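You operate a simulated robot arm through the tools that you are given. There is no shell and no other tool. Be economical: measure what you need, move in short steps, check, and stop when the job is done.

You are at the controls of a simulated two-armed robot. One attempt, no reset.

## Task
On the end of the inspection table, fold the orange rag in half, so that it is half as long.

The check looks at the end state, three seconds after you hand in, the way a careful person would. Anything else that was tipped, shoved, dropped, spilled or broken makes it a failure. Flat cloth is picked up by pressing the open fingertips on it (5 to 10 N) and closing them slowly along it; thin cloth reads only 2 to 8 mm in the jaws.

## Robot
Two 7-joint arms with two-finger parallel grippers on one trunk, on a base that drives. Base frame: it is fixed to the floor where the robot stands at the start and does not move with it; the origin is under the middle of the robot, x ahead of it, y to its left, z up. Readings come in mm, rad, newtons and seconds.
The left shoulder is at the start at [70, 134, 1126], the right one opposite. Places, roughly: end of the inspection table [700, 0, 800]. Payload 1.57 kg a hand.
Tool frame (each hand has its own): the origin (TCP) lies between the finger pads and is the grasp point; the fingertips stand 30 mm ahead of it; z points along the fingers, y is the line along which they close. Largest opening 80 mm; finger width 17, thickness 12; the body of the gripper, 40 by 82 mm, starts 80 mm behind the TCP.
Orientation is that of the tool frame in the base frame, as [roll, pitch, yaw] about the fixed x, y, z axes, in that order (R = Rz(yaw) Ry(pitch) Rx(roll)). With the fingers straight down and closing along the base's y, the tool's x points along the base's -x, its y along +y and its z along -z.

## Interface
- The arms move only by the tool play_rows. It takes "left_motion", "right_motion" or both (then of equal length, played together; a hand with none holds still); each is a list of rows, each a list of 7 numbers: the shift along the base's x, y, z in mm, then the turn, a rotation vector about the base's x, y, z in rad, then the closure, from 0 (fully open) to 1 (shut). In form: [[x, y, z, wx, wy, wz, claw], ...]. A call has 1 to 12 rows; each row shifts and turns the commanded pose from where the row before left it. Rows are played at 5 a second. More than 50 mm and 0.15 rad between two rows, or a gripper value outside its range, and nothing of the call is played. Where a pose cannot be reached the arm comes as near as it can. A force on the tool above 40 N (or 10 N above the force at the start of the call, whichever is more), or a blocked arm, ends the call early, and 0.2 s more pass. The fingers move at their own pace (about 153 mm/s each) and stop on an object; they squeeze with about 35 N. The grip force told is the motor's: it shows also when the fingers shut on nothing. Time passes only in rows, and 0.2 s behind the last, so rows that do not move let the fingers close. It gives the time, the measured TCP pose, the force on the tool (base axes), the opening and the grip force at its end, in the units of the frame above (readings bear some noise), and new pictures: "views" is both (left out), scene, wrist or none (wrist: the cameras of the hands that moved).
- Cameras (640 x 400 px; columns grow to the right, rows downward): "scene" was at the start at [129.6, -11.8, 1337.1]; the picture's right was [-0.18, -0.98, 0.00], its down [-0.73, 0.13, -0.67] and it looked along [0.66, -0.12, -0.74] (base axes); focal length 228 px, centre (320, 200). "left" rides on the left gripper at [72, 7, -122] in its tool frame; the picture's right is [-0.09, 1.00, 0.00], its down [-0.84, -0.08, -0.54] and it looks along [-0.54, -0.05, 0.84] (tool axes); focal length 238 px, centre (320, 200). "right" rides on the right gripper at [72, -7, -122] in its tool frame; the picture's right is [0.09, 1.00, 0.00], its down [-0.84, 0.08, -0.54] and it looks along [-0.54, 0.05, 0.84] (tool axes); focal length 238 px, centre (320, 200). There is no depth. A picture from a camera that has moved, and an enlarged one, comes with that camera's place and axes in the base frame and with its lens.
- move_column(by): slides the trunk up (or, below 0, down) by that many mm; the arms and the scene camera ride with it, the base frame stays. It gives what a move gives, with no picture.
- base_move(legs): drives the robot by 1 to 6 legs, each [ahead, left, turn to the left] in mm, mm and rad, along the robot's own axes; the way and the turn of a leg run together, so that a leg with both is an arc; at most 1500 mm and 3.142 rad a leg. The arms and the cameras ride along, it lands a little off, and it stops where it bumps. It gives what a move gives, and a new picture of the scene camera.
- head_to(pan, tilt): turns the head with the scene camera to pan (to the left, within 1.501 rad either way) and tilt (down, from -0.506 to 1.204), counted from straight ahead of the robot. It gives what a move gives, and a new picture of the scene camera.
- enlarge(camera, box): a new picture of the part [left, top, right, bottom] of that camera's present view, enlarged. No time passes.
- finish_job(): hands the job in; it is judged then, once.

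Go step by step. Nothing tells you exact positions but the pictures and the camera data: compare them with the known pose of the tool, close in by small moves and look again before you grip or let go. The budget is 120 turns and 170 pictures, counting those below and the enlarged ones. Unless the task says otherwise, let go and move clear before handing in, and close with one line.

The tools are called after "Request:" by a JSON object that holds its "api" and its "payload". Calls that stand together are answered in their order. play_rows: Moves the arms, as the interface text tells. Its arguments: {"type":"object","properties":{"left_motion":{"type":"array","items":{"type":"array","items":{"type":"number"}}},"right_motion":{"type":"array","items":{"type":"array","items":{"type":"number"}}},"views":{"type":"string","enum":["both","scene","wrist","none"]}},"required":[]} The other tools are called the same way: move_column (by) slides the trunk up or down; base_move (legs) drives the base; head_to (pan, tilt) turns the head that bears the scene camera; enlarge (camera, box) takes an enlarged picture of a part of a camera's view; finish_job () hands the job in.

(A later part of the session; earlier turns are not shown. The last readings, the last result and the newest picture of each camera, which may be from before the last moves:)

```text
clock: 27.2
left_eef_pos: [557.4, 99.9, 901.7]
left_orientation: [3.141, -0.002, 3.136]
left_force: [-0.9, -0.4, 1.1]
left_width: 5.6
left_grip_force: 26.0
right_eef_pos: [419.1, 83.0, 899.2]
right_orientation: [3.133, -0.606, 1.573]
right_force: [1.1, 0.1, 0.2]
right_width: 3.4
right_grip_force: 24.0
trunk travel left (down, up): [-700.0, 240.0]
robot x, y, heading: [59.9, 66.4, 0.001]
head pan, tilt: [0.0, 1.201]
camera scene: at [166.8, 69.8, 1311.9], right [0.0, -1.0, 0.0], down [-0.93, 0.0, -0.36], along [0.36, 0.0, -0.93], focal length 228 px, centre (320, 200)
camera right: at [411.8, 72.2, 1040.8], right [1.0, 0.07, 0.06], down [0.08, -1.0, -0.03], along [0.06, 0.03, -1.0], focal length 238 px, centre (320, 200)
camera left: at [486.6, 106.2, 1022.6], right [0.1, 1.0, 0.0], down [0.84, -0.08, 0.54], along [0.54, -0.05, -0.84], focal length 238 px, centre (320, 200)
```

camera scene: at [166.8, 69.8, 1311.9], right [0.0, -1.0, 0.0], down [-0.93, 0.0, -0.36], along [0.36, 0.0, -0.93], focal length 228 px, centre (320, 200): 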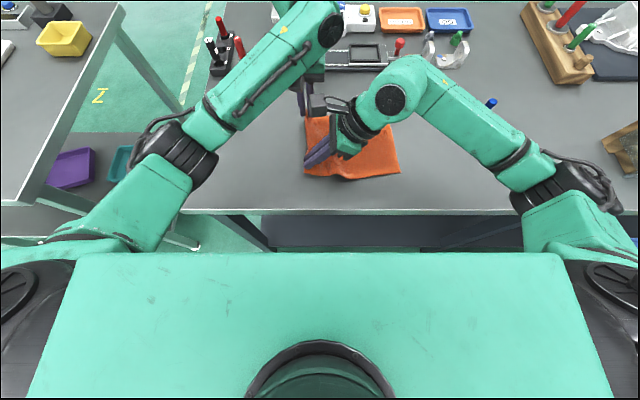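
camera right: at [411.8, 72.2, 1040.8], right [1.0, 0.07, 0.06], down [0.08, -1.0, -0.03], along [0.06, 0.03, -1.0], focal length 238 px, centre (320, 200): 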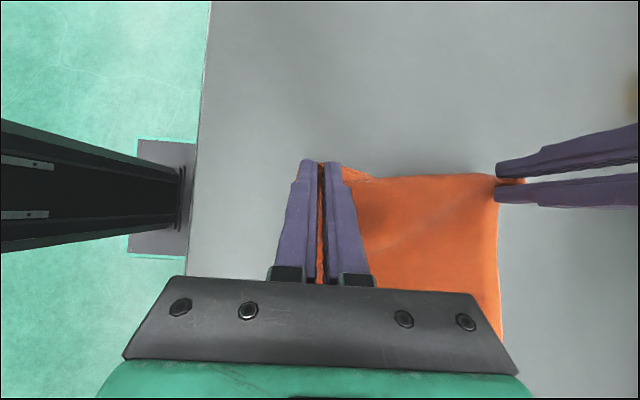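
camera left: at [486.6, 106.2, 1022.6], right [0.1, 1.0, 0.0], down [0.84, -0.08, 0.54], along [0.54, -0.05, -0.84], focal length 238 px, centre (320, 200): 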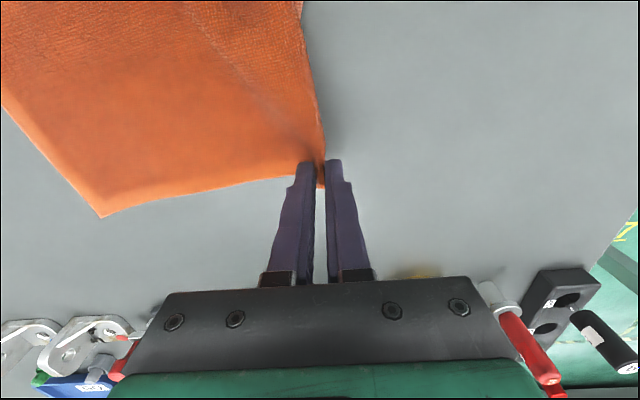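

It is open again, with the right edge at y≈−114. Now the arc, kept within the cloth's length: up and over to the top, drive across, then down.

Request:
{"api": "play_rows", "payload": {"left_motion": [[0, -5, 15, 0, 0, 0, 1], [0, -6, 15, 0, 0, 0, 1], [0, -10, 15, 0, 0, 0, 1], [0, -12, 15, 0, 0, 0, 1], [0, -11, 6, 0, 0, 0, 1], [0, -11, 4, 0, 0, 0, 1], [0, 0, 0, 0, 0, 0, 1]], "right_motion": [[0, -5, 15, 0, 0, 0, 1], [0, -6, 15, 0, 0, 0, 1], [0, -10, 15, 0, 0, 0, 1], [0, -12, 15, 0, 0, 0, 1], [0, -11, 6, 0, 0, 0, 1], [0, -11, 4, 0, 0, 0, 1], [0, 0, 0, 0, 0, 0, 1]], "views": "none"}}

Request:
{"api": "base_move", "payload": {"legs": [[0, -72, 0]]}}

```text
clock: 28.9
left_eef_pos: [556.9, 45.9, 971.3]
left_orientation: [-3.142, -0.003, 3.136]
left_force: [-0.9, 0.0, -0.7]
left_width: 6.0
left_grip_force: 26.5
right_eef_pos: [419.4, 28.4, 969.2]
right_orientation: [3.135, -0.604, 1.574]
right_force: [1.9, 0.5, 0.3]
right_width: 3.3
right_grip_force: 24.2
trunk travel left (down, up): [-700.0, 240.0]
robot x, y, heading: [60.7, 70.4, 0.003]
head pan, tilt: [0.0, 1.201]
```

```text
clock: 29.9
left_eef_pos: [557.3, -25.9, 970.1]
left_orientation: [3.141, -0.004, 3.137]
left_force: [-0.6, -0.7, 0.5]
left_width: 6.4
left_grip_force: 25.7
right_eef_pos: [419.3, -43.1, 969.7]
right_orientation: [3.134, -0.603, 1.573]
right_force: [0.7, -0.3, 0.6]
right_width: 3.4
right_grip_force: 24.4
trunk travel left (down, up): [-700.0, 240.0]
robot x, y, heading: [63.0, -5.2, 0.001]
head pan, tilt: [0.0, 1.201]
camera scene: at [166.9, -0.5, 1311.9], right [0.0, -1.0, 0.0], down [-0.93, 0.0, -0.36], along [0.36, 0.0, -0.93], focal length 228 px, centre (320, 200)
```

scene: 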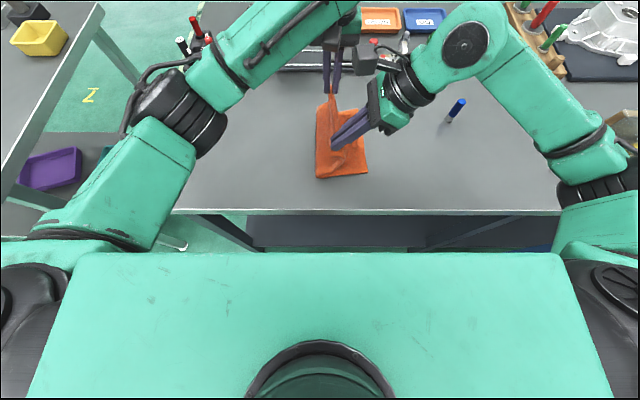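

The crease now stays at y≈+9, as wanted. I'll continue down the arc toward the right edge.

Request:
{"api": "play_rows", "payload": {"left_motion": [[0, -9, -4, 0, 0, 0, 1], [0, -10, -4, 0, 0, 0, 1], [0, -10, -10, 0, 0, 0, 1], [0, -10, -10, 0, 0, 0, 1], [0, -8, -12, 0, 0, 0, 1], [0, -7, -13, 0, 0, 0, 1], [0, -4, -11, 0, 0, 0, 1], [0, -4, -10, 0, 0, 0, 1], [0, 0, 0, 0, 0, 0, 1]], "right_motion": [[0, -11, -4, 0, 0, 0, 1], [0, -12, -4, 0, 0, 0, 1], [0, -12, -8, 0, 0, 0, 1], [0, -12, -10, 0, 0, 0, 1], [0, -9, -12, 0, 0, 0, 1], [0, -9, -13, 0, 0, 0, 1], [0, -6, -11, 0, 0, 0, 1], [0, -5, -10, 0, 0, 0, 1], [0, 0, 0, 0, 0, 0, 1]]}}

```text
clock: 31.9
left_eef_pos: [557.3, -87.7, 897.6]
left_orientation: [3.141, -0.001, 3.135]
left_force: [-2.0, -0.2, 0.6]
left_width: 5.9
left_grip_force: 26.0
right_eef_pos: [419.8, -120.2, 898.1]
right_orientation: [3.133, -0.606, 1.574]
right_force: [1.7, 1.4, 0.1]
right_width: 3.4
right_grip_force: 24.5
trunk travel left (down, up): [-700.0, 240.0]
robot x, y, heading: [60.5, -4.2, 0.002]
head pan, tilt: [0.0, 1.201]
camera scene: at [166.9, -1.3, 1311.9], right [0.0, -1.0, 0.0], down [-0.93, 0.0, -0.36], along [0.36, 0.0, -0.93], focal length 228 px, centre (320, 200)
camera right: at [411.7, -129.5, 1039.0], right [1.0, 0.07, 0.06], down [0.08, -1.0, -0.03], along [0.06, 0.03, -1.0], focal length 238 px, centre (320, 200)
camera left: at [486.7, -81.7, 1018.6], right [0.1, 1.0, 0.0], down [0.84, -0.08, 0.54], along [0.54, -0.05, -0.84], focal length 238 px, centre (320, 200)
```

scene: 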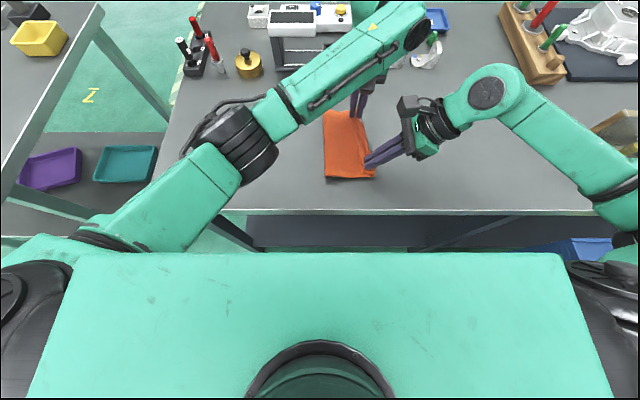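
right: 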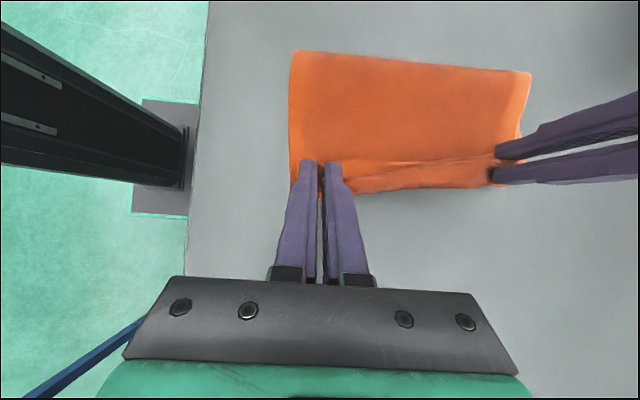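
left: 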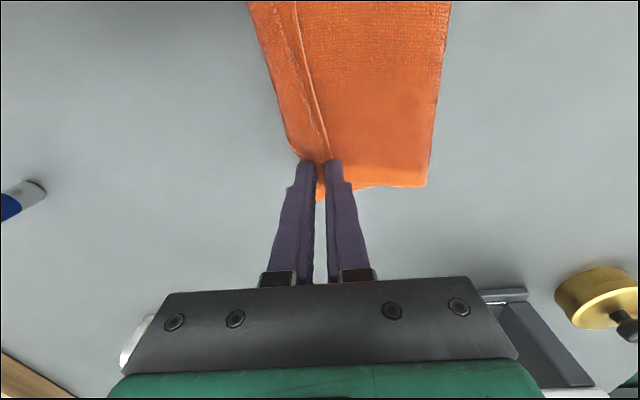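

The top layer is over and the crease is near y≈−3, but the held edge still points upward, curled back slightly. I'll tilt the left hand (wrist to the right) so the edge lays outward, and lower both a little.

Request:
{"api": "play_rows", "payload": {"left_motion": [[0, -4, 0, 0.12, 0, 0, 1], [0, -4, 0, 0.12, 0, 0, 1], [0, -4, -1, 0.12, 0, 0, 1], [0, -4, -2, 0.12, 0, 0, 1], [0, -3, -3, 0.1, 0, 0, 1], [0, 0, 0, 0, 0, 0, 1]], "right_motion": [[0, 0, -2, 0, 0, 0, 1], [0, 0, -2, 0, 0, 0, 1], [0, 0, -2, 0, 0, 0, 1], [0, 0, -2, 0, 0, 0, 1], [0, 0, -2, 0, 0, 0, 1], [0, 0, 0, 0, 0, 0, 1]]}}

```text
clock: 32.7
left_eef_pos: [547.8, -58.4, 888.5]
left_orientation: [2.8, 0.005, 3.13]
left_force: [-7.8, -5.0, 12.6]
left_width: 5.1
left_grip_force: 25.5
left hand out of reach, approached as far as the arm can: row 2, 3, 4
right_eef_pos: [419.1, -119.4, 894.2]
right_orientation: [3.125, -0.609, 1.575]
right_force: [6.4, 2.9, -0.1]
right_width: 3.4
right_grip_force: 24.4
trunk travel left (down, up): [-700.0, 240.0]
robot x, y, heading: [58.1, -2.5, 0.003]
head pan, tilt: [0.0, 1.201]
stopped in row 4 (left hand): the force on the tool passed its limit (the readings are from after the stop); the commanded pose is now the measured one
camera scene: at [164.8, -0.5, 1312.3], right [0.0, -1.0, 0.0], down [-0.93, 0.0, -0.36], along [0.36, 0.0, -0.93], focal length 228 px, centre (320, 200)
camera right: at [410.9, -129.3, 1034.9], right [1.0, 0.07, 0.07], down [0.07, -1.0, -0.03], along [0.06, 0.04, -1.0], focal length 238 px, centre (320, 200)
camera left: at [477.3, -91.6, 1004.8], right [0.1, 0.94, 0.33], down [0.83, -0.26, 0.49], along [0.55, 0.23, -0.81], focal length 238 px, centre (320, 200)
```

scene: 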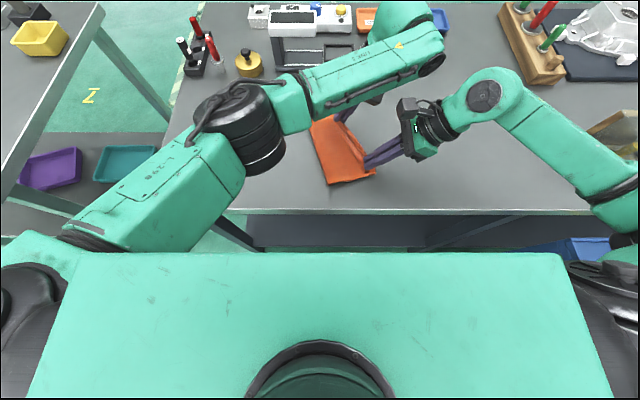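
right: 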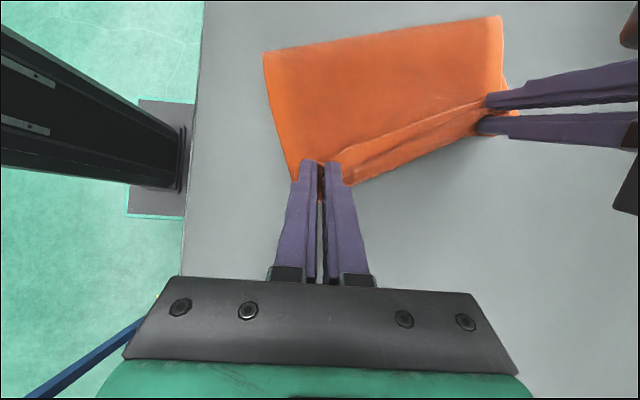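
left: 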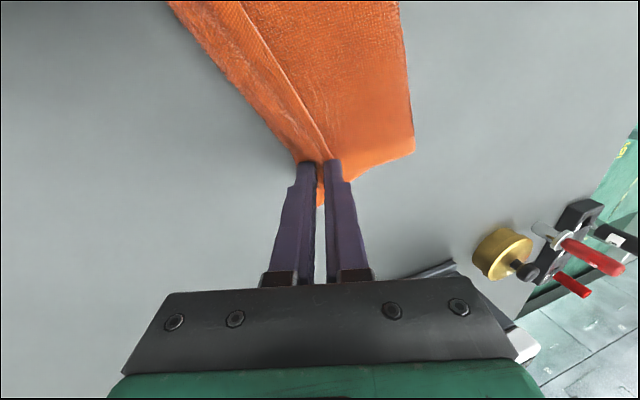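

The tilt went out of the left arm's reach and it slid the rag's far end left a bit; the fold itself is intact. I'll undo the tilt and bring the left hand back with light contact.

Request:
{"api": "play_rows", "payload": {"left_motion": [[2, 0, 4, -0.1, 0, 0, 1], [2, -6, 4, -0.12, 0, 0, 1], [2, -8, 0, -0.12, 0, 0, 1], [2, -8, 0, 0, 0, 0, 1], [1, -8, 0, 0, 0, 0, 1], [0, 0, 0, 0, 0, 0, 1]], "views": "both"}}

```text
clock: 34.1
left_eef_pos: [560.3, -85.6, 894.8]
left_orientation: [3.137, 0.004, 3.134]
left_force: [-3.4, -0.3, -0.5]
left_width: 4.8
left_grip_force: 24.7
right_eef_pos: [420.0, -120.8, 892.8]
right_orientation: [3.13, -0.606, 1.575]
right_force: [3.2, 0.8, -0.1]
right_width: 3.4
right_grip_force: 24.3
trunk travel left (down, up): [-700.0, 240.0]
robot x, y, heading: [58.4, -5.0, 0.003]
head pan, tilt: [0.0, 1.201]
camera scene: at [166.9, -1.2, 1311.9], right [0.0, -1.0, 0.0], down [-0.93, 0.0, -0.36], along [0.36, 0.0, -0.93], focal length 228 px, centre (320, 200)
camera left: at [488.7, -80.1, 1015.6], right [0.1, 1.0, 0.0], down [0.83, -0.09, 0.55], along [0.54, -0.05, -0.84], focal length 238 px, centre (320, 200)
```

scene: 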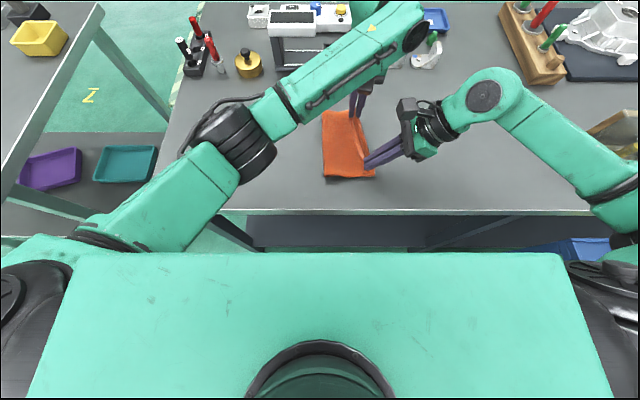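
left: 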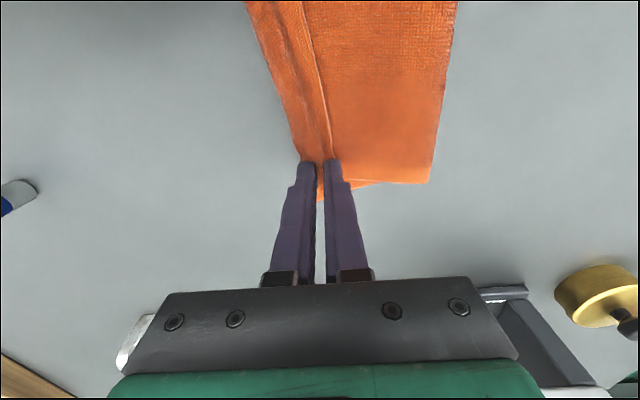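

The far end is back in line. Now I'll lower the last few millimetres, open gently, and withdraw both hands.

Request:
{"api": "play_rows", "payload": {"left_motion": [[0, -3, -3, 0, 0, 0, 1], [0, -3, -4, 0, 0, 0, 1], [0, 0, 0, 0, 0, 0, 0.9], [0, 0, 0, 0, 0, 0, 0.8], [0, 0, 0, 0, 0, 0, 0.75], [0, 0, 6, 0, 0, 0, 0.75], [0, 0, 12, 0, 0, 0, 0.75], [0, 0, 25, 0, 0, 0, 0.75], [0, 0, 30, 0, 0, 0, 0.75], [0, 0, 0, 0, 0, 0, 0.75]], "right_motion": [[0, 0, -4, 0, 0, 0, 1], [0, 0, -4, 0, 0, 0, 1], [0, 0, 0, 0, 0, 0, 0.9], [0, 0, 0, 0, 0, 0, 0.8], [0, 0, 0, 0, 0, 0, 0.75], [0, -4, 6, 0, 0, 0, 0.75], [0, -8, 12, 0, 0, 0, 0.75], [0, -16, 24, 0, 0, 0, 0.75], [0, -20, 30, 0, 0, 0, 0.75], [0, -20, 30, 0, 0, 0, 0.75]]}}

```text
clock: 36.3
left_eef_pos: [560.6, -92.5, 960.3]
left_orientation: [3.136, 0.006, 3.133]
left_force: [0.4, -0.3, 0.7]
left_width: 20.1
left_grip_force: 0.1
right_eef_pos: [421.0, -189.1, 986.1]
right_orientation: [3.13, -0.607, 1.575]
right_force: [0.3, -0.3, -0.5]
right_width: 20.0
right_grip_force: 0.1
trunk travel left (down, up): [-700.0, 240.0]
robot x, y, heading: [59.9, -4.9, 0.001]
head pan, tilt: [0.0, 1.201]
camera scene: at [166.7, -1.7, 1311.9], right [0.0, -1.0, 0.0], down [-0.93, 0.0, -0.36], along [0.36, 0.0, -0.93], focal length 228 px, centre (320, 200)
camera right: at [412.8, -197.9, 1127.0], right [1.0, 0.07, 0.06], down [0.07, -1.0, -0.03], along [0.06, 0.04, -1.0], focal length 238 px, centre (320, 200)
camera left: at [488.6, -86.3, 1081.9], right [0.1, 1.0, 0.0], down [0.83, -0.09, 0.55], along [0.54, -0.05, -0.84], focal length 238 px, centre (320, 200)
```

scene: 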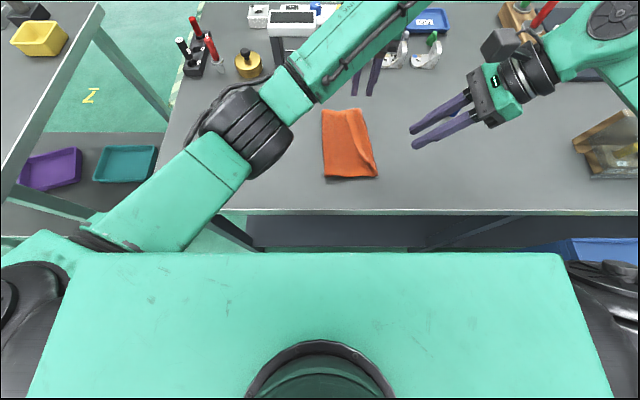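
right: 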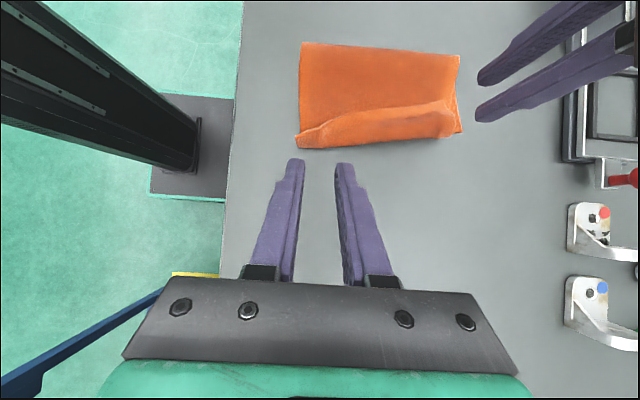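
left: 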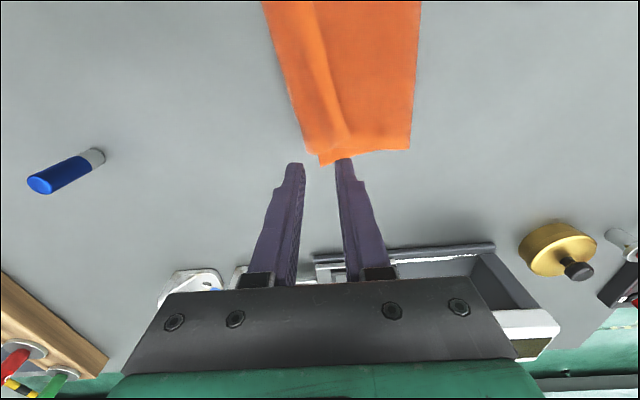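

The fold holds. A raised roll remains along the right edge, so I'll look closer at it.

Request:
{"api": "enlarge", "payload": {"camera": "right", "box": [270, 20, 490, 160]}}

Request:
{"api": "enlarge", "payload": {"camera": "scene", "box": [290, 90, 410, 190]}}

```text
2.86 times, centred on (380, 90) of right
camera zoom: at [412.8, -197.9, 1127.0], right [1.0, 0.07, 0.06], down [0.07, -1.0, -0.03], along [0.06, 0.04, -1.0], focal length 681 px, centre (149, 514)
```

zoom: 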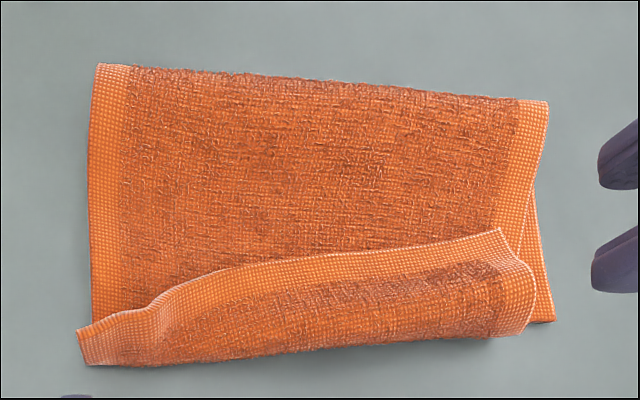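

```text
4.00 times, centred on (350, 140) of scene
camera zoom: at [166.7, -1.7, 1311.9], right [0.0, -1.0, 0.0], down [-0.93, 0.0, -0.36], along [0.36, 0.0, -0.93], focal length 914 px, centre (200, 440)
```

zoom: 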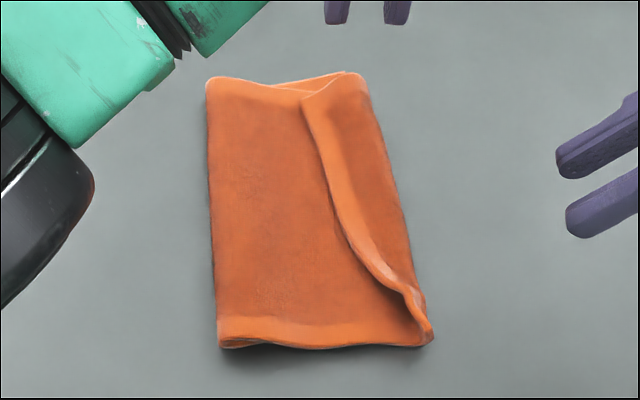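

The top hem has rolled back on itself at the far end (flap about 37 mm), and the bottom layer's far corner is at about y=−92. I'll retreat the left arm and use the tilted right hand, which released cleanly, to re-grip that far hem corner and re-lay it.

Request:
{"api": "play_rows", "payload": {"left_motion": [[-5, 20, 20, 0, 0, 0, 0.6], [-5, 45, 8, 0, 0, 0, 0.6], [-5, 45, 8, 0, 0, 0, 0.6], [-5, 45, 8, 0, 0, 0, 0.6], [-5, 45, 0, 0, 0, 0, 0.6], [-5, 45, 0, 0, 0, 0, 0.6], [-5, 30, 0, 0, 0, 0, 0.6], [0, 0, 0, 0, 0, 0, 0.6]], "right_motion": [[0, 0, 0, 0, 0, 0, 0.65], [0, 0, 0, 0, 0, 0, 0.65], [25, 10, -5, 0, 0, 0, 0.65], [25, 25, -10, 0, 0, 0, 0.65], [25, 25, -15, 0, 0, 0, 0.65], [25, 25, -17, 0, 0, 0, 0.65], [22, 23, -17, 0, 0, 0, 0.65], [0, 0, 0, 0, 0, 0, 0.65]]}}

```text
clock: 38.1
left_eef_pos: [524.1, 182.4, 1005.4]
left_orientation: [3.135, 0.005, 3.134]
left_force: [0.8, -0.8, 0.2]
left_width: 32.0
left_grip_force: 0.0
right_eef_pos: [543.2, -81.4, 922.9]
right_orientation: [3.13, -0.608, 1.574]
right_force: [-0.5, 1.1, -0.1]
right_width: 27.9
right_grip_force: 0.1
trunk travel left (down, up): [-700.0, 240.0]
robot x, y, heading: [57.2, -6.8, -0.0]
head pan, tilt: [0.0, 1.201]
camera scene: at [166.7, -2.7, 1311.9], right [0.0, -1.0, 0.0], down [-0.93, 0.0, -0.36], along [0.36, 0.0, -0.93], focal length 228 px, centre (320, 200)
camera right: at [533.9, -90.6, 1064.2], right [1.0, 0.07, 0.06], down [0.07, -1.0, -0.03], along [0.06, 0.04, -1.0], focal length 238 px, centre (320, 200)
camera left: at [453.6, 187.1, 1125.4], right [0.1, 0.99, 0.01], down [0.83, -0.09, 0.55], along [0.54, -0.05, -0.84], focal length 238 px, centre (320, 200)
```

scene: 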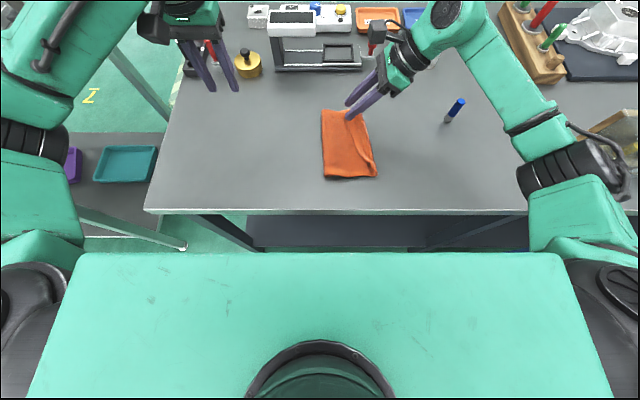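
right: 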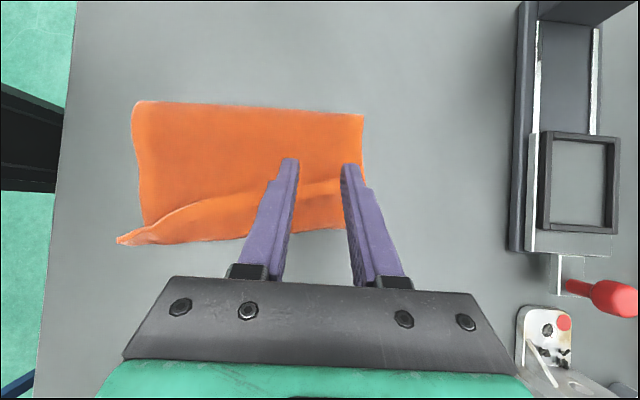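
left: 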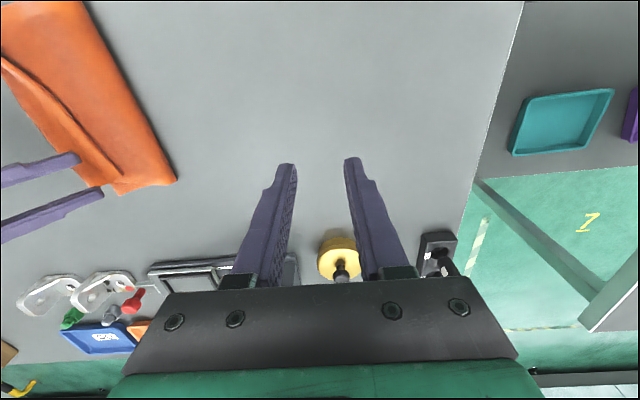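

The right hand is above the far hem flap. I'll descend gently onto the flap.

Request:
{"api": "play_rows", "payload": {"right_motion": [[-3, 0, -10, 0, 0, 0, 0.65], [0, 0, -10, 0, 0, 0, 0.65], [0, 0, -5, 0, 0, 0, 0.65], [0, 0, -4, 0, 0, 0, 0.65], [0, 0, -3, 0, 0, 0, 0.65], [0, 0, 0, 0, 0, 0, 0.65]], "views": "wrist"}}

Request:
{"api": "enlarge", "payload": {"camera": "scene", "box": [300, 70, 420, 190]}}

```text
clock: 39.5
left_eef_pos: [526.0, 180.8, 1003.6]
left_orientation: [3.138, 0.004, 3.133]
left_force: [-0.3, 0.2, -0.5]
left_width: 32.0
left_grip_force: 0.0
right_eef_pos: [539.1, -80.2, 889.9]
right_orientation: [3.131, -0.604, 1.574]
right_force: [-0.3, 0.0, 0.4]
right_width: 28.2
right_grip_force: 0.2
trunk travel left (down, up): [-700.0, 240.0]
robot x, y, heading: [60.1, -7.5, 0.007]
head pan, tilt: [0.0, 1.201]
camera right: at [531.0, -90.0, 1031.3], right [1.0, 0.07, 0.06], down [0.07, -1.0, -0.03], along [0.06, 0.04, -1.0], focal length 238 px, centre (320, 200)
```

right: 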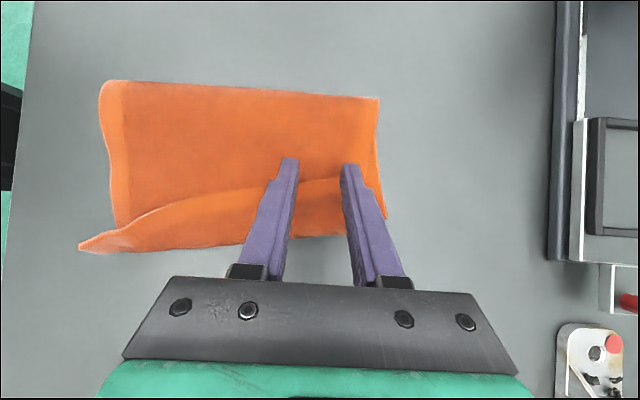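

```text
3.33 times, centred on (360, 130) of scene
camera zoom: at [166.9, -1.4, 1311.9], right [0.0, -1.0, 0.0], down [-0.93, 0.0, -0.36], along [0.36, 0.0, -0.93], focal length 761 px, centre (187, 433)
```

zoom: 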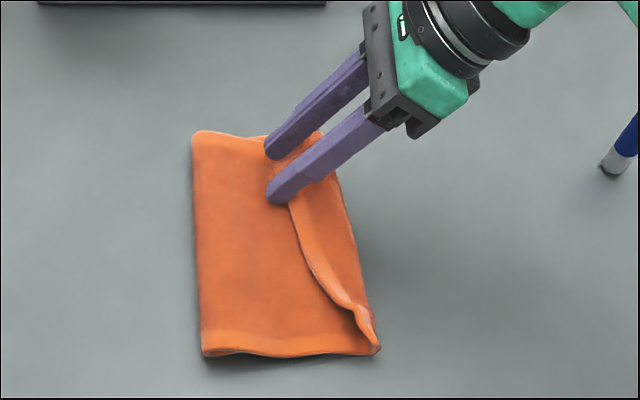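

The hem is nearer y≈−73, so the tips would land just past it. I'll shift 12 mm to the right and then make contact.

Request:
{"api": "play_rows", "payload": {"right_motion": [[0, 0, 6, 0, 0, 0, 0.65], [0, -12, 0, 0, 0, 0, 0.65], [0, 0, -4, 0, 0, 0, 0.65], [0, 0, -3, 0, 0, 0, 0.65], [0, 0, -3, 0, 0, 0, 0.65], [0, 0, -1, 0, 0, 0, 0.65], [0, 0, 0, 0, 0, 0, 0.65]], "views": "wrist"}}

```text
clock: 41.1
left_eef_pos: [524.5, 181.4, 1005.2]
left_orientation: [3.14, 0.007, 3.132]
left_force: [0.4, 1.1, 0.1]
left_width: 31.9
left_grip_force: 0.1
right_eef_pos: [539.0, -92.6, 886.7]
right_orientation: [3.129, -0.608, 1.576]
right_force: [1.6, -0.4, 8.6]
right_width: 27.9
right_grip_force: 0.0
trunk travel left (down, up): [-700.0, 240.0]
robot x, y, heading: [59.7, -5.7, 0.004]
head pan, tilt: [0.0, 1.201]
camera right: at [530.6, -102.0, 1027.5], right [1.0, 0.07, 0.06], down [0.07, -1.0, -0.03], along [0.06, 0.04, -1.0], focal length 238 px, centre (320, 200)
```

right: 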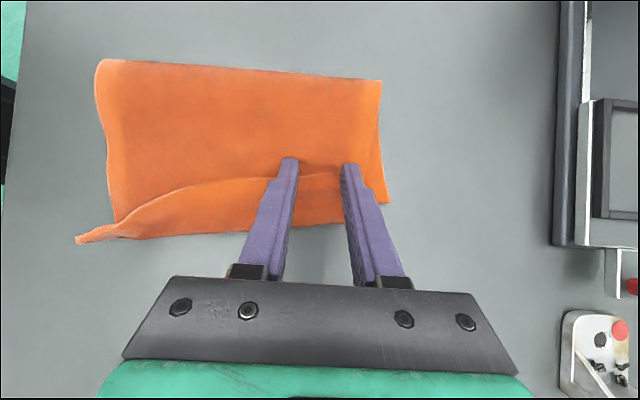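

Contact at 8.6 N on the flap. I'll ease a little and close slowly.

Request:
{"api": "play_rows", "payload": {"right_motion": [[0, 0, 0.5, 0, 0, 0, 0.67], [0, 0, 0, 0, 0, 0, 0.7], [0, 0, 0, 0, 0, 0, 0.74], [0, 0, 0, 0, 0, 0, 0.78], [0, 0, 0, 0, 0, 0, 0.82], [0, 0, 0, 0, 0, 0, 0.86], [0, 0, 0, 0, 0, 0, 0.9], [0, 0, 0, 0, 0, 0, 0.95], [0, 0, 0, 0, 0, 0, 1], [0, 0, 0, 0, 0, 0, 1]], "views": "none"}}

Request:
{"api": "play_rows", "payload": {"right_motion": [[0, 0, 8, 0, 0, 0, 1], [0, 3, 10, 0, 0, 0, 1], [0, 5, 10, 0, 0, 0, 1], [0, 0, 0, 0, 0, 0, 1]], "views": "both"}}

```text
clock: 43.3
left_eef_pos: [524.5, 182.7, 1004.5]
left_orientation: [3.137, 0.006, 3.136]
left_force: [-0.5, 0.2, 0.2]
left_width: 31.8
left_grip_force: 0.1
right_eef_pos: [538.6, -92.3, 886.6]
right_orientation: [3.129, -0.606, 1.575]
right_force: [-0.2, -0.1, 7.8]
right_width: 5.9
right_grip_force: 25.7
trunk travel left (down, up): [-700.0, 240.0]
robot x, y, heading: [61.4, -6.2, 0.003]
head pan, tilt: [0.0, 1.201]
```

```text
clock: 44.3
left_eef_pos: [525.6, 181.3, 1003.7]
left_orientation: [3.137, 0.007, 3.134]
left_force: [-0.1, 0.1, 0.4]
left_width: 32.1
left_grip_force: 0.0
right_eef_pos: [538.7, -83.8, 912.7]
right_orientation: [3.131, -0.604, 1.572]
right_force: [0.4, 0.4, 0.4]
right_width: 5.6
right_grip_force: 25.5
trunk travel left (down, up): [-700.0, 240.0]
robot x, y, heading: [60.2, -2.2, 0.003]
head pan, tilt: [0.0, 1.201]
camera scene: at [167.1, -1.7, 1311.9], right [0.0, -1.0, 0.0], down [-0.93, 0.0, -0.36], along [0.36, 0.0, -0.93], focal length 228 px, centre (320, 200)
camera right: at [531.5, -94.0, 1054.7], right [1.0, 0.07, 0.06], down [0.07, -1.0, -0.03], along [0.06, 0.03, -1.0], focal length 238 px, centre (320, 200)
```

scene: 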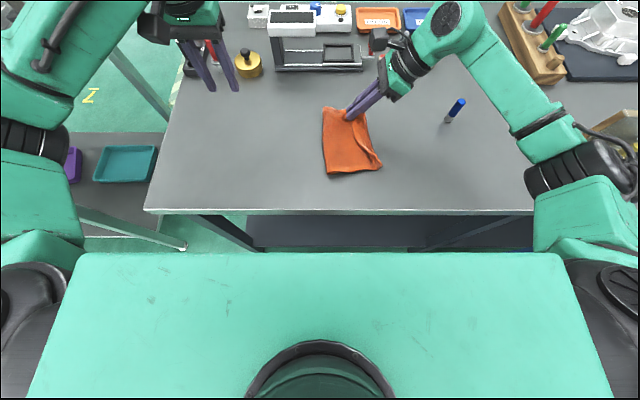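
right: 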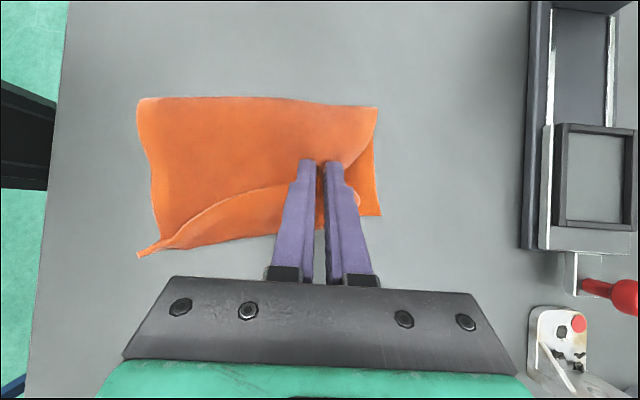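

The top layer lifted and the bottom corner stays down. I'll check whether one or two plies are in the jaws.

Request:
{"api": "enlarge", "payload": {"camera": "right", "box": [120, 80, 400, 270]}}

Request:
{"api": "enlarge", "payload": {"camera": "scene", "box": [300, 80, 410, 185]}}

```text
2.11 times, centred on (260, 175) of right
camera zoom: at [531.5, -94.0, 1054.7], right [1.0, 0.07, 0.06], down [0.07, -1.0, -0.03], along [0.06, 0.03, -1.0], focal length 502 px, centre (446, 253)
```

zoom: 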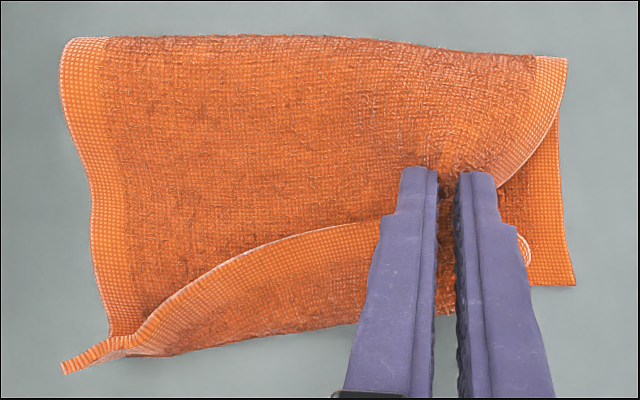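

```text
3.81 times, centred on (355, 132) of scene
camera zoom: at [167.1, -1.7, 1311.9], right [0.0, -1.0, 0.0], down [-0.93, 0.0, -0.36], along [0.36, 0.0, -0.93], focal length 870 px, centre (187, 457)
```

zoom: 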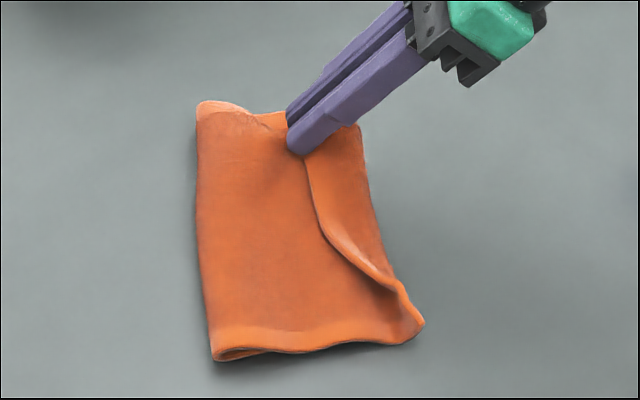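

The jaws hold two plies (hem and top layer). I'll put it back, release, and instead use the left hand, turned and leaning the other way, as a pusher to flip the hem outward.

Request:
{"api": "play_rows", "payload": {"left_motion": [[0, 0, 0, 0, 0, 0.145, 0.4], [0, 0, 0, 0, 0, 0.145, 0.4], [0, 0, 0, 0, 0, 0.145, 0.4], [0, 0, 0, 0, 0, 0.145, 0.4], [0, 0, 0, 0, 0, 0.145, 0.4], [0, 0, 0, 0, 0, 0.145, 0.4], [0, 0, 0, 0, 0, 0.145, 0.4], [0, 0, 0, 0, 0, 0.145, 0.4], [0, 0, 0, 0, 0, 0.145, 0.4], [0, 0, 0, 0, 0, 0.145, 0.4], [0, 0, 0, 0, 0, 0.12, 0.4], [0, 0, 0, 0, 0, 0, 0.4]], "right_motion": [[0, -2, -8, 0, 0, 0, 1], [0, -3, -8, 0, 0, 0, 1], [0, -3, -6, 0, 0, 0, 1], [0, 0, 0, 0, 0, 0, 0.9], [0, 0, 0, 0, 0, 0, 0.8], [0, 0, 0, 0, 0, 0, 0.75], [0, -4, 6, 0, 0, 0, 0.75], [0, -8, 12, 0, 0, 0, 0.75], [0, -20, 30, 0, 0, 0, 0.75], [0, -25, 30, 0, 0, 0, 0.75], [0, -40, 25, 0, 0, 0, 0.75], [0, -40, 0, 0, 0, 0, 0.75]]}}

Request:
{"api": "enlarge", "payload": {"camera": "scene", "box": [300, 80, 410, 185]}}

```text
clock: 46.9
left_eef_pos: [524.2, 181.3, 1004.3]
left_orientation: [3.139, 0.008, -1.576]
left_force: [0.1, -0.8, 0.6]
left_width: 47.9
left_grip_force: 0.1
right_eef_pos: [539.8, -229.8, 996.9]
right_orientation: [3.129, -0.607, 1.576]
right_force: [0.5, 0.1, 0.0]
right_width: 19.9
right_grip_force: 0.1
trunk travel left (down, up): [-700.0, 240.0]
robot x, y, heading: [58.1, -7.0, 0.0]
head pan, tilt: [0.0, 1.201]
camera scene: at [166.8, -2.8, 1311.9], right [0.0, -1.0, 0.0], down [-0.93, 0.0, -0.36], along [0.36, 0.0, -0.93], focal length 228 px, centre (320, 200)
camera right: at [531.3, -239.8, 1136.7], right [1.0, 0.07, 0.06], down [0.08, -1.0, -0.03], along [0.06, 0.04, -1.0], focal length 238 px, centre (320, 200)
camera left: at [519.5, 108.0, 1125.8], right [-1.0, 0.1, 0.0], down [0.08, 0.83, 0.55], along [0.05, 0.55, -0.84], focal length 238 px, centre (320, 200)
```

scene: 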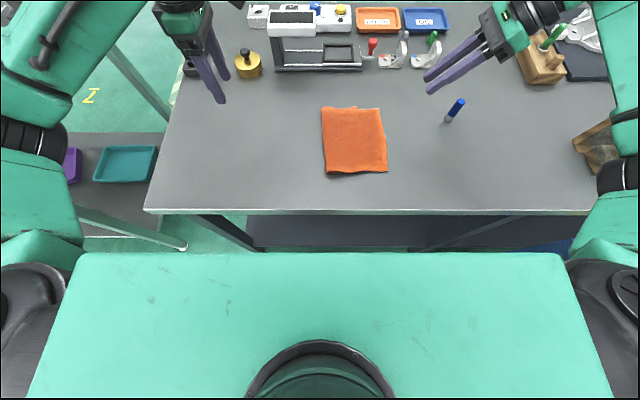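
right: 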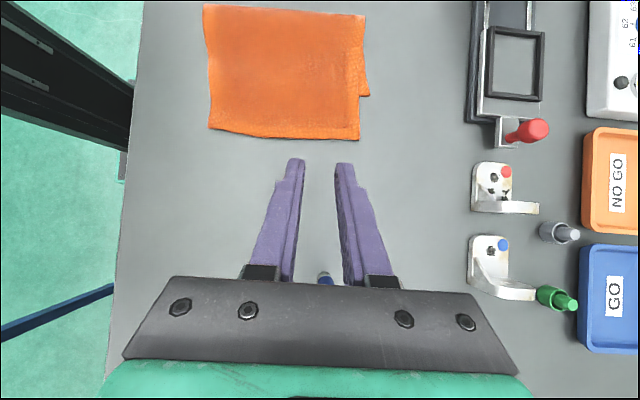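
left: 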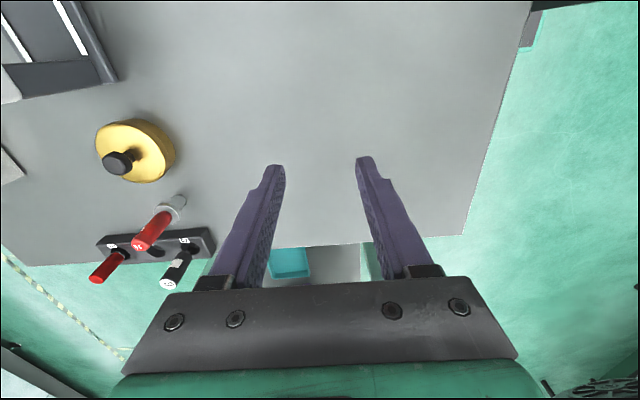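

```text
3.81 times, centred on (355, 132) of scene
camera zoom: at [166.8, -2.8, 1311.9], right [0.0, -1.0, 0.0], down [-0.93, 0.0, -0.36], along [0.36, 0.0, -0.93], focal length 870 px, centre (187, 457)
```

zoom: 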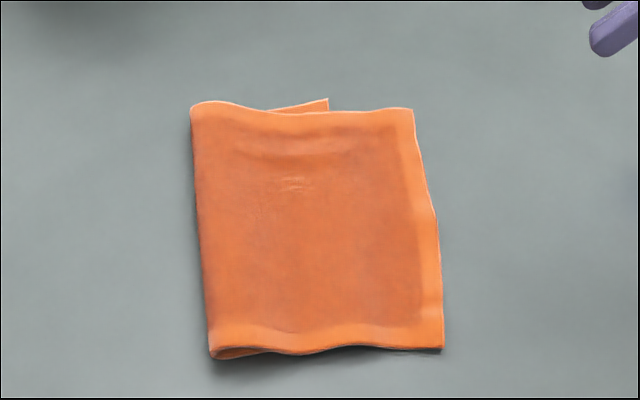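

Withdrawing the right hand unrolled the hem by itself, so the top now lies flat. But it overhangs: top hem at y≈−152, bottom edge at ≈−94, crease ≈0. I'll re-grip the overhanging single ply with both hands and redo the fold so the edges meet. First I'll shift the base right and bring the hands over the hem.

Request:
{"api": "base_move", "payload": {"legs": [[0, -60, 0]]}}

Request:
{"api": "play_rows", "payload": {"left_motion": [[5.4, -37.4, -13, 0, 0, 0, 0.6], [5.4, -37.4, -13, 0, 0, 0, 0.6], [5.4, -37.4, -13, 0, 0, 0, 0.6], [5.4, -37.4, -13, 0, 0, 0, 0.6], [5.4, -37.4, -13, 0, 0, 0, 0.6], [5.4, -37.4, -13, 0, 0, 0, 0.6], [5.4, -37.4, -10, 0, 0, 0, 0.6], [0, 0, 0, 0, 0, 0, 0.6]], "right_motion": [[-15, 19.7, -11, 0, 0, 0, 0.63], [-15, 19.7, -11, 0, 0, 0, 0.63], [-15, 19.7, -11, 0, 0, 0, 0.63], [-15, 19.7, -11, 0, 0, 0, 0.63], [-15, 19.7, -11, 0, 0, 0, 0.63], [-15, 19.7, -11, 0, 0, 0, 0.63], [-15, 19.7, -11, 0, 0, 0, 0.63], [0, 0, 0, 0, 0, 0, 0.63]]}}

```text
clock: 47.9
left_eef_pos: [523.6, 124.7, 1004.3]
left_orientation: [3.138, 0.005, -1.577]
left_force: [-0.6, -0.7, 0.3]
left_width: 47.8
left_grip_force: 0.0
right_eef_pos: [541.0, -286.7, 996.0]
right_orientation: [3.13, -0.604, 1.575]
right_force: [-0.5, 1.1, -0.2]
right_width: 20.0
right_grip_force: 0.1
trunk travel left (down, up): [-700.0, 240.0]
robot x, y, heading: [59.8, -63.2, 0.004]
head pan, tilt: [0.0, 1.201]
camera scene: at [167.0, -58.9, 1311.9], right [0.0, -1.0, 0.0], down [-0.93, 0.0, -0.36], along [0.36, 0.0, -0.93], focal length 228 px, centre (320, 200)
```

scene: 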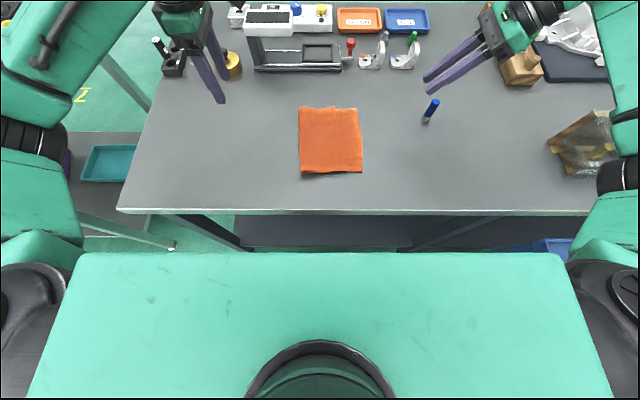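

```text
clock: 49.7
left_eef_pos: [562.1, -137.8, 917.8]
left_orientation: [3.138, 0.006, -1.577]
left_force: [-0.2, -0.4, -0.8]
left_width: 32.1
left_grip_force: 0.0
right_eef_pos: [435.8, -148.5, 917.5]
right_orientation: [3.131, -0.608, 1.577]
right_force: [0.3, -0.2, 0.4]
right_width: 29.5
right_grip_force: 0.0
trunk travel left (down, up): [-700.0, 240.0]
robot x, y, heading: [57.5, -63.2, 0.004]
head pan, tilt: [0.0, 1.201]
camera scene: at [167.3, -60.3, 1311.9], right [0.0, -1.0, 0.0], down [-0.93, 0.0, -0.36], along [0.36, 0.0, -0.93], focal length 228 px, centre (320, 200)
camera right: at [426.9, -158.3, 1059.4], right [1.0, 0.07, 0.06], down [0.08, -1.0, -0.03], along [0.06, 0.03, -1.0], focal length 238 px, centre (320, 200)
camera left: at [557.2, -210.9, 1039.0], right [-1.0, 0.1, 0.0], down [0.08, 0.83, 0.55], along [0.05, 0.54, -0.84], focal length 238 px, centre (320, 200)
```

scene: 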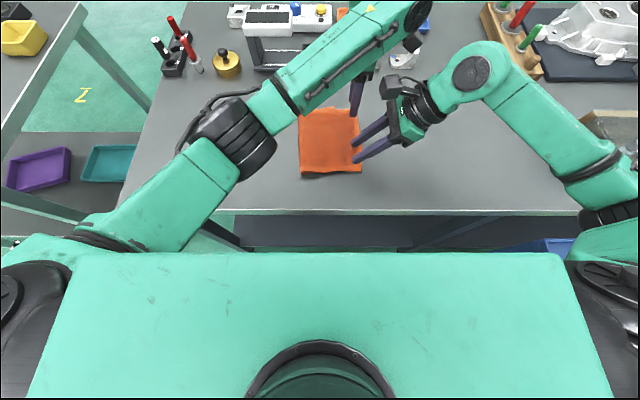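
right: 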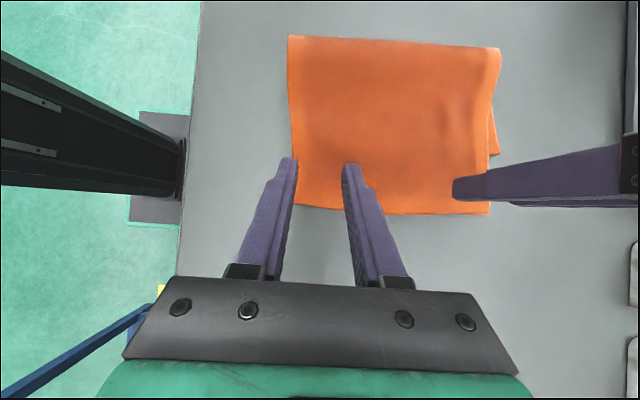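
left: 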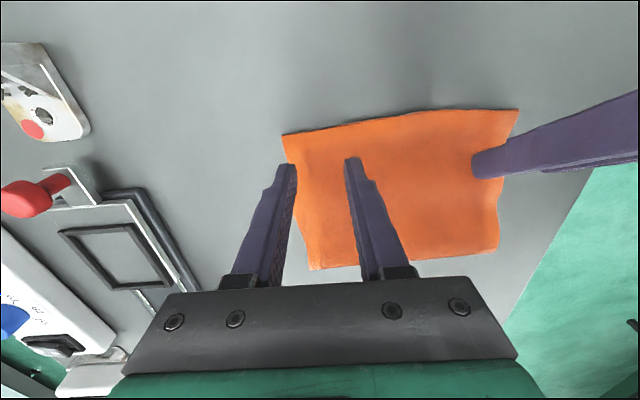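

The hem is at y≈−156 with near corner x≈421 and far corner x≈595. I'll fine-adjust and descend to contact.

Request:
{"api": "play_rows", "payload": {"left_motion": [[1, -3, -7, 0, 0, 0, 0.6], [0, -3, -8, 0, 0, 0, 0.6], [0, 0, -8, 0, 0, 0, 0.6], [0, 0, -6, 0, 0, 0, 0.6], [0, 0, -4, 0, 0, 0, 0.6], [0, 0, -1, 0, 0, 0, 0.6], [0, 0, 0, 0, 0, 0, 0.6]], "right_motion": [[6, -4, -7, 0, 0, 0, 0.63], [5, -4, -8, 0, 0, 0, 0.63], [0, 0, -8, 0, 0, 0, 0.63], [0, 0, -6, 0, 0, 0, 0.63], [0, 0, -5, 0, 0, 0, 0.63], [0, 0, -2, 0, 0, 0, 0.63], [0, 0, 0, 0, 0, 0, 0.63]], "views": "wrist"}}

```text
clock: 51.3
left_eef_pos: [562.7, -145.1, 882.6]
left_orientation: [3.14, 0.004, -1.576]
left_force: [1.0, -0.1, 4.8]
left_width: 32.2
left_grip_force: 0.0
right_eef_pos: [446.7, -157.3, 882.9]
right_orientation: [3.131, -0.607, 1.575]
right_force: [1.3, -0.5, 2.6]
right_width: 29.5
right_grip_force: 0.1
trunk travel left (down, up): [-700.0, 240.0]
robot x, y, heading: [61.1, -63.1, 0.002]
head pan, tilt: [0.0, 1.201]
camera right: at [437.4, -167.3, 1023.8], right [1.0, 0.07, 0.06], down [0.08, -1.0, -0.03], along [0.06, 0.04, -1.0], focal length 238 px, centre (320, 200)
camera left: at [557.8, -217.7, 1004.8], right [-1.0, 0.1, 0.0], down [0.08, 0.83, 0.55], along [0.05, 0.54, -0.84], focal length 238 px, centre (320, 200)
```

right: 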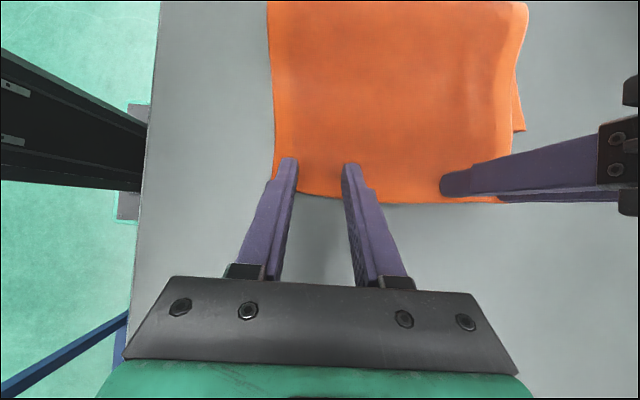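
left: 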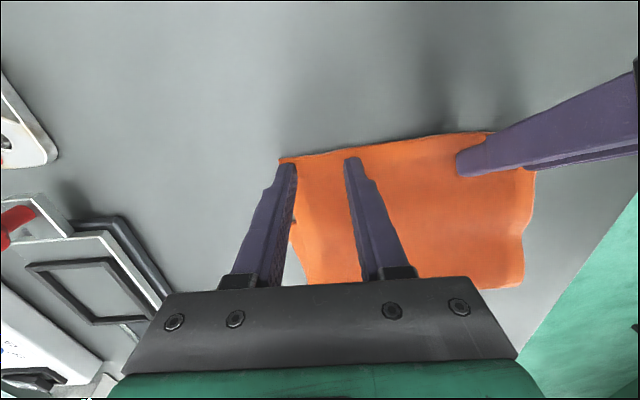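

Well placed, with light contact. I'll press slightly and close slowly.

Request:
{"api": "play_rows", "payload": {"left_motion": [[0, 0, -0.5, 0, 0, 0, 0.6], [0, 0, 0, 0, 0, 0, 0.64], [0, 0, 0, 0, 0, 0, 0.68], [0, 0, 0, 0, 0, 0, 0.72], [0, 0, 0, 0, 0, 0, 0.76], [0, 0, 0, 0, 0, 0, 0.8], [0, 0, 0, 0, 0, 0, 0.84], [0, 0, 0, 0, 0, 0, 0.88], [0, 0, 0, 0, 0, 0, 0.92], [0, 0, 0, 0, 0, 0, 0.96], [0, 0, 0, 0, 0, 0, 1], [0, 0, 0, 0, 0, 0, 1]], "right_motion": [[0, 0, -1, 0, 0, 0, 0.63], [0, 0, -0.5, 0, 0, 0, 0.64], [0, 0, 0, 0, 0, 0, 0.68], [0, 0, 0, 0, 0, 0, 0.72], [0, 0, 0, 0, 0, 0, 0.76], [0, 0, 0, 0, 0, 0, 0.8], [0, 0, 0, 0, 0, 0, 0.84], [0, 0, 0, 0, 0, 0, 0.88], [0, 0, 0, 0, 0, 0, 0.92], [0, 0, 0, 0, 0, 0, 0.96], [0, 0, 0, 0, 0, 0, 1], [0, 0, 0, 0, 0, 0, 1]], "views": "wrist"}}

```text
clock: 53.9
left_eef_pos: [563.0, -144.0, 883.7]
left_orientation: [3.14, 0.004, -1.575]
left_force: [-0.1, 0.5, 4.3]
left_width: 3.8
left_grip_force: 24.5
right_eef_pos: [444.0, -157.4, 882.0]
right_orientation: [3.127, -0.607, 1.578]
right_force: [0.5, 0.3, 14.3]
right_width: 0.0
right_grip_force: 21.3
trunk travel left (down, up): [-700.0, 240.0]
robot x, y, heading: [64.3, -65.4, 0.004]
head pan, tilt: [0.0, 1.201]
camera right: at [435.4, -166.8, 1022.9], right [1.0, 0.07, 0.06], down [0.08, -1.0, -0.03], along [0.06, 0.04, -1.0], focal length 238 px, centre (320, 200)
camera left: at [556.3, -217.2, 1004.9], right [-1.0, 0.1, 0.0], down [0.08, 0.83, 0.55], along [0.05, 0.54, -0.84], focal length 238 px, centre (320, 200)
```

right: 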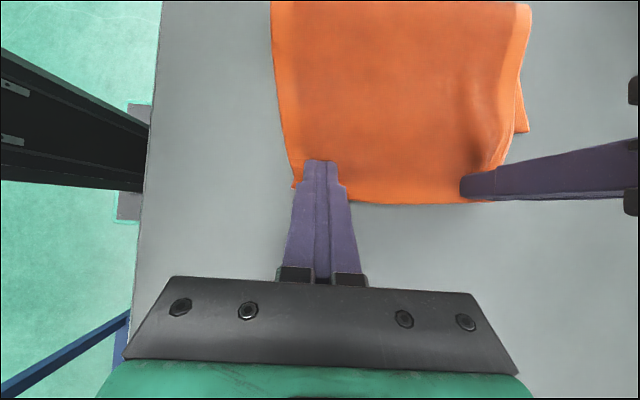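
left: 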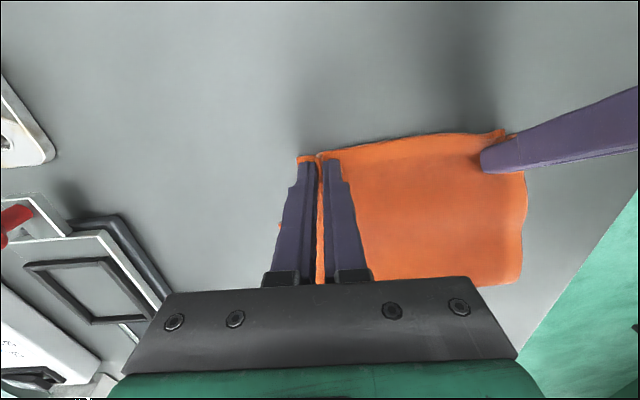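

The left hand holds cloth (3.8 mm) but the right missed (0.0). I'll retry the right hand a bit further in from the hem.

Request:
{"api": "play_rows", "payload": {"right_motion": [[0, 0, 12, 0, 0, 0, 1], [4, 5, 0, 0, 0, 0, 0.6], [0, 0, 0, 0, 0, 0, 0.6], [0, 0, -7, 0, 0, 0, 0.6], [0, 0, -4, 0, 0, 0, 0.6], [0, 0, -1, 0, 0, 0, 0.6], [0, 0, 0, 0, 0, 0, 0.6]], "views": "wrist"}}

```text
clock: 55.5
left_eef_pos: [562.2, -143.7, 883.7]
left_orientation: [3.141, 0.005, -1.575]
left_force: [1.8, 0.7, 7.4]
left_width: 3.7
left_grip_force: 24.6
right_eef_pos: [449.2, -152.2, 880.7]
right_orientation: [3.129, -0.608, 1.578]
right_force: [0.4, -0.9, 7.6]
right_width: 31.9
right_grip_force: 0.0
trunk travel left (down, up): [-700.0, 240.0]
robot x, y, heading: [59.3, -63.9, 0.002]
head pan, tilt: [0.0, 1.201]
camera right: at [440.1, -162.3, 1023.0], right [1.0, 0.07, 0.06], down [0.08, -1.0, -0.03], along [0.06, 0.04, -1.0], focal length 238 px, centre (320, 200)
```

right: 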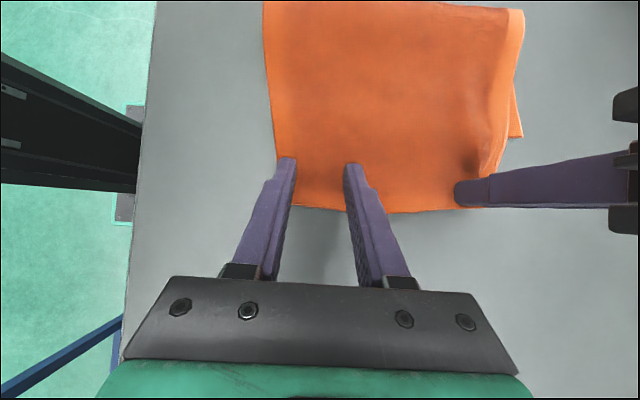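

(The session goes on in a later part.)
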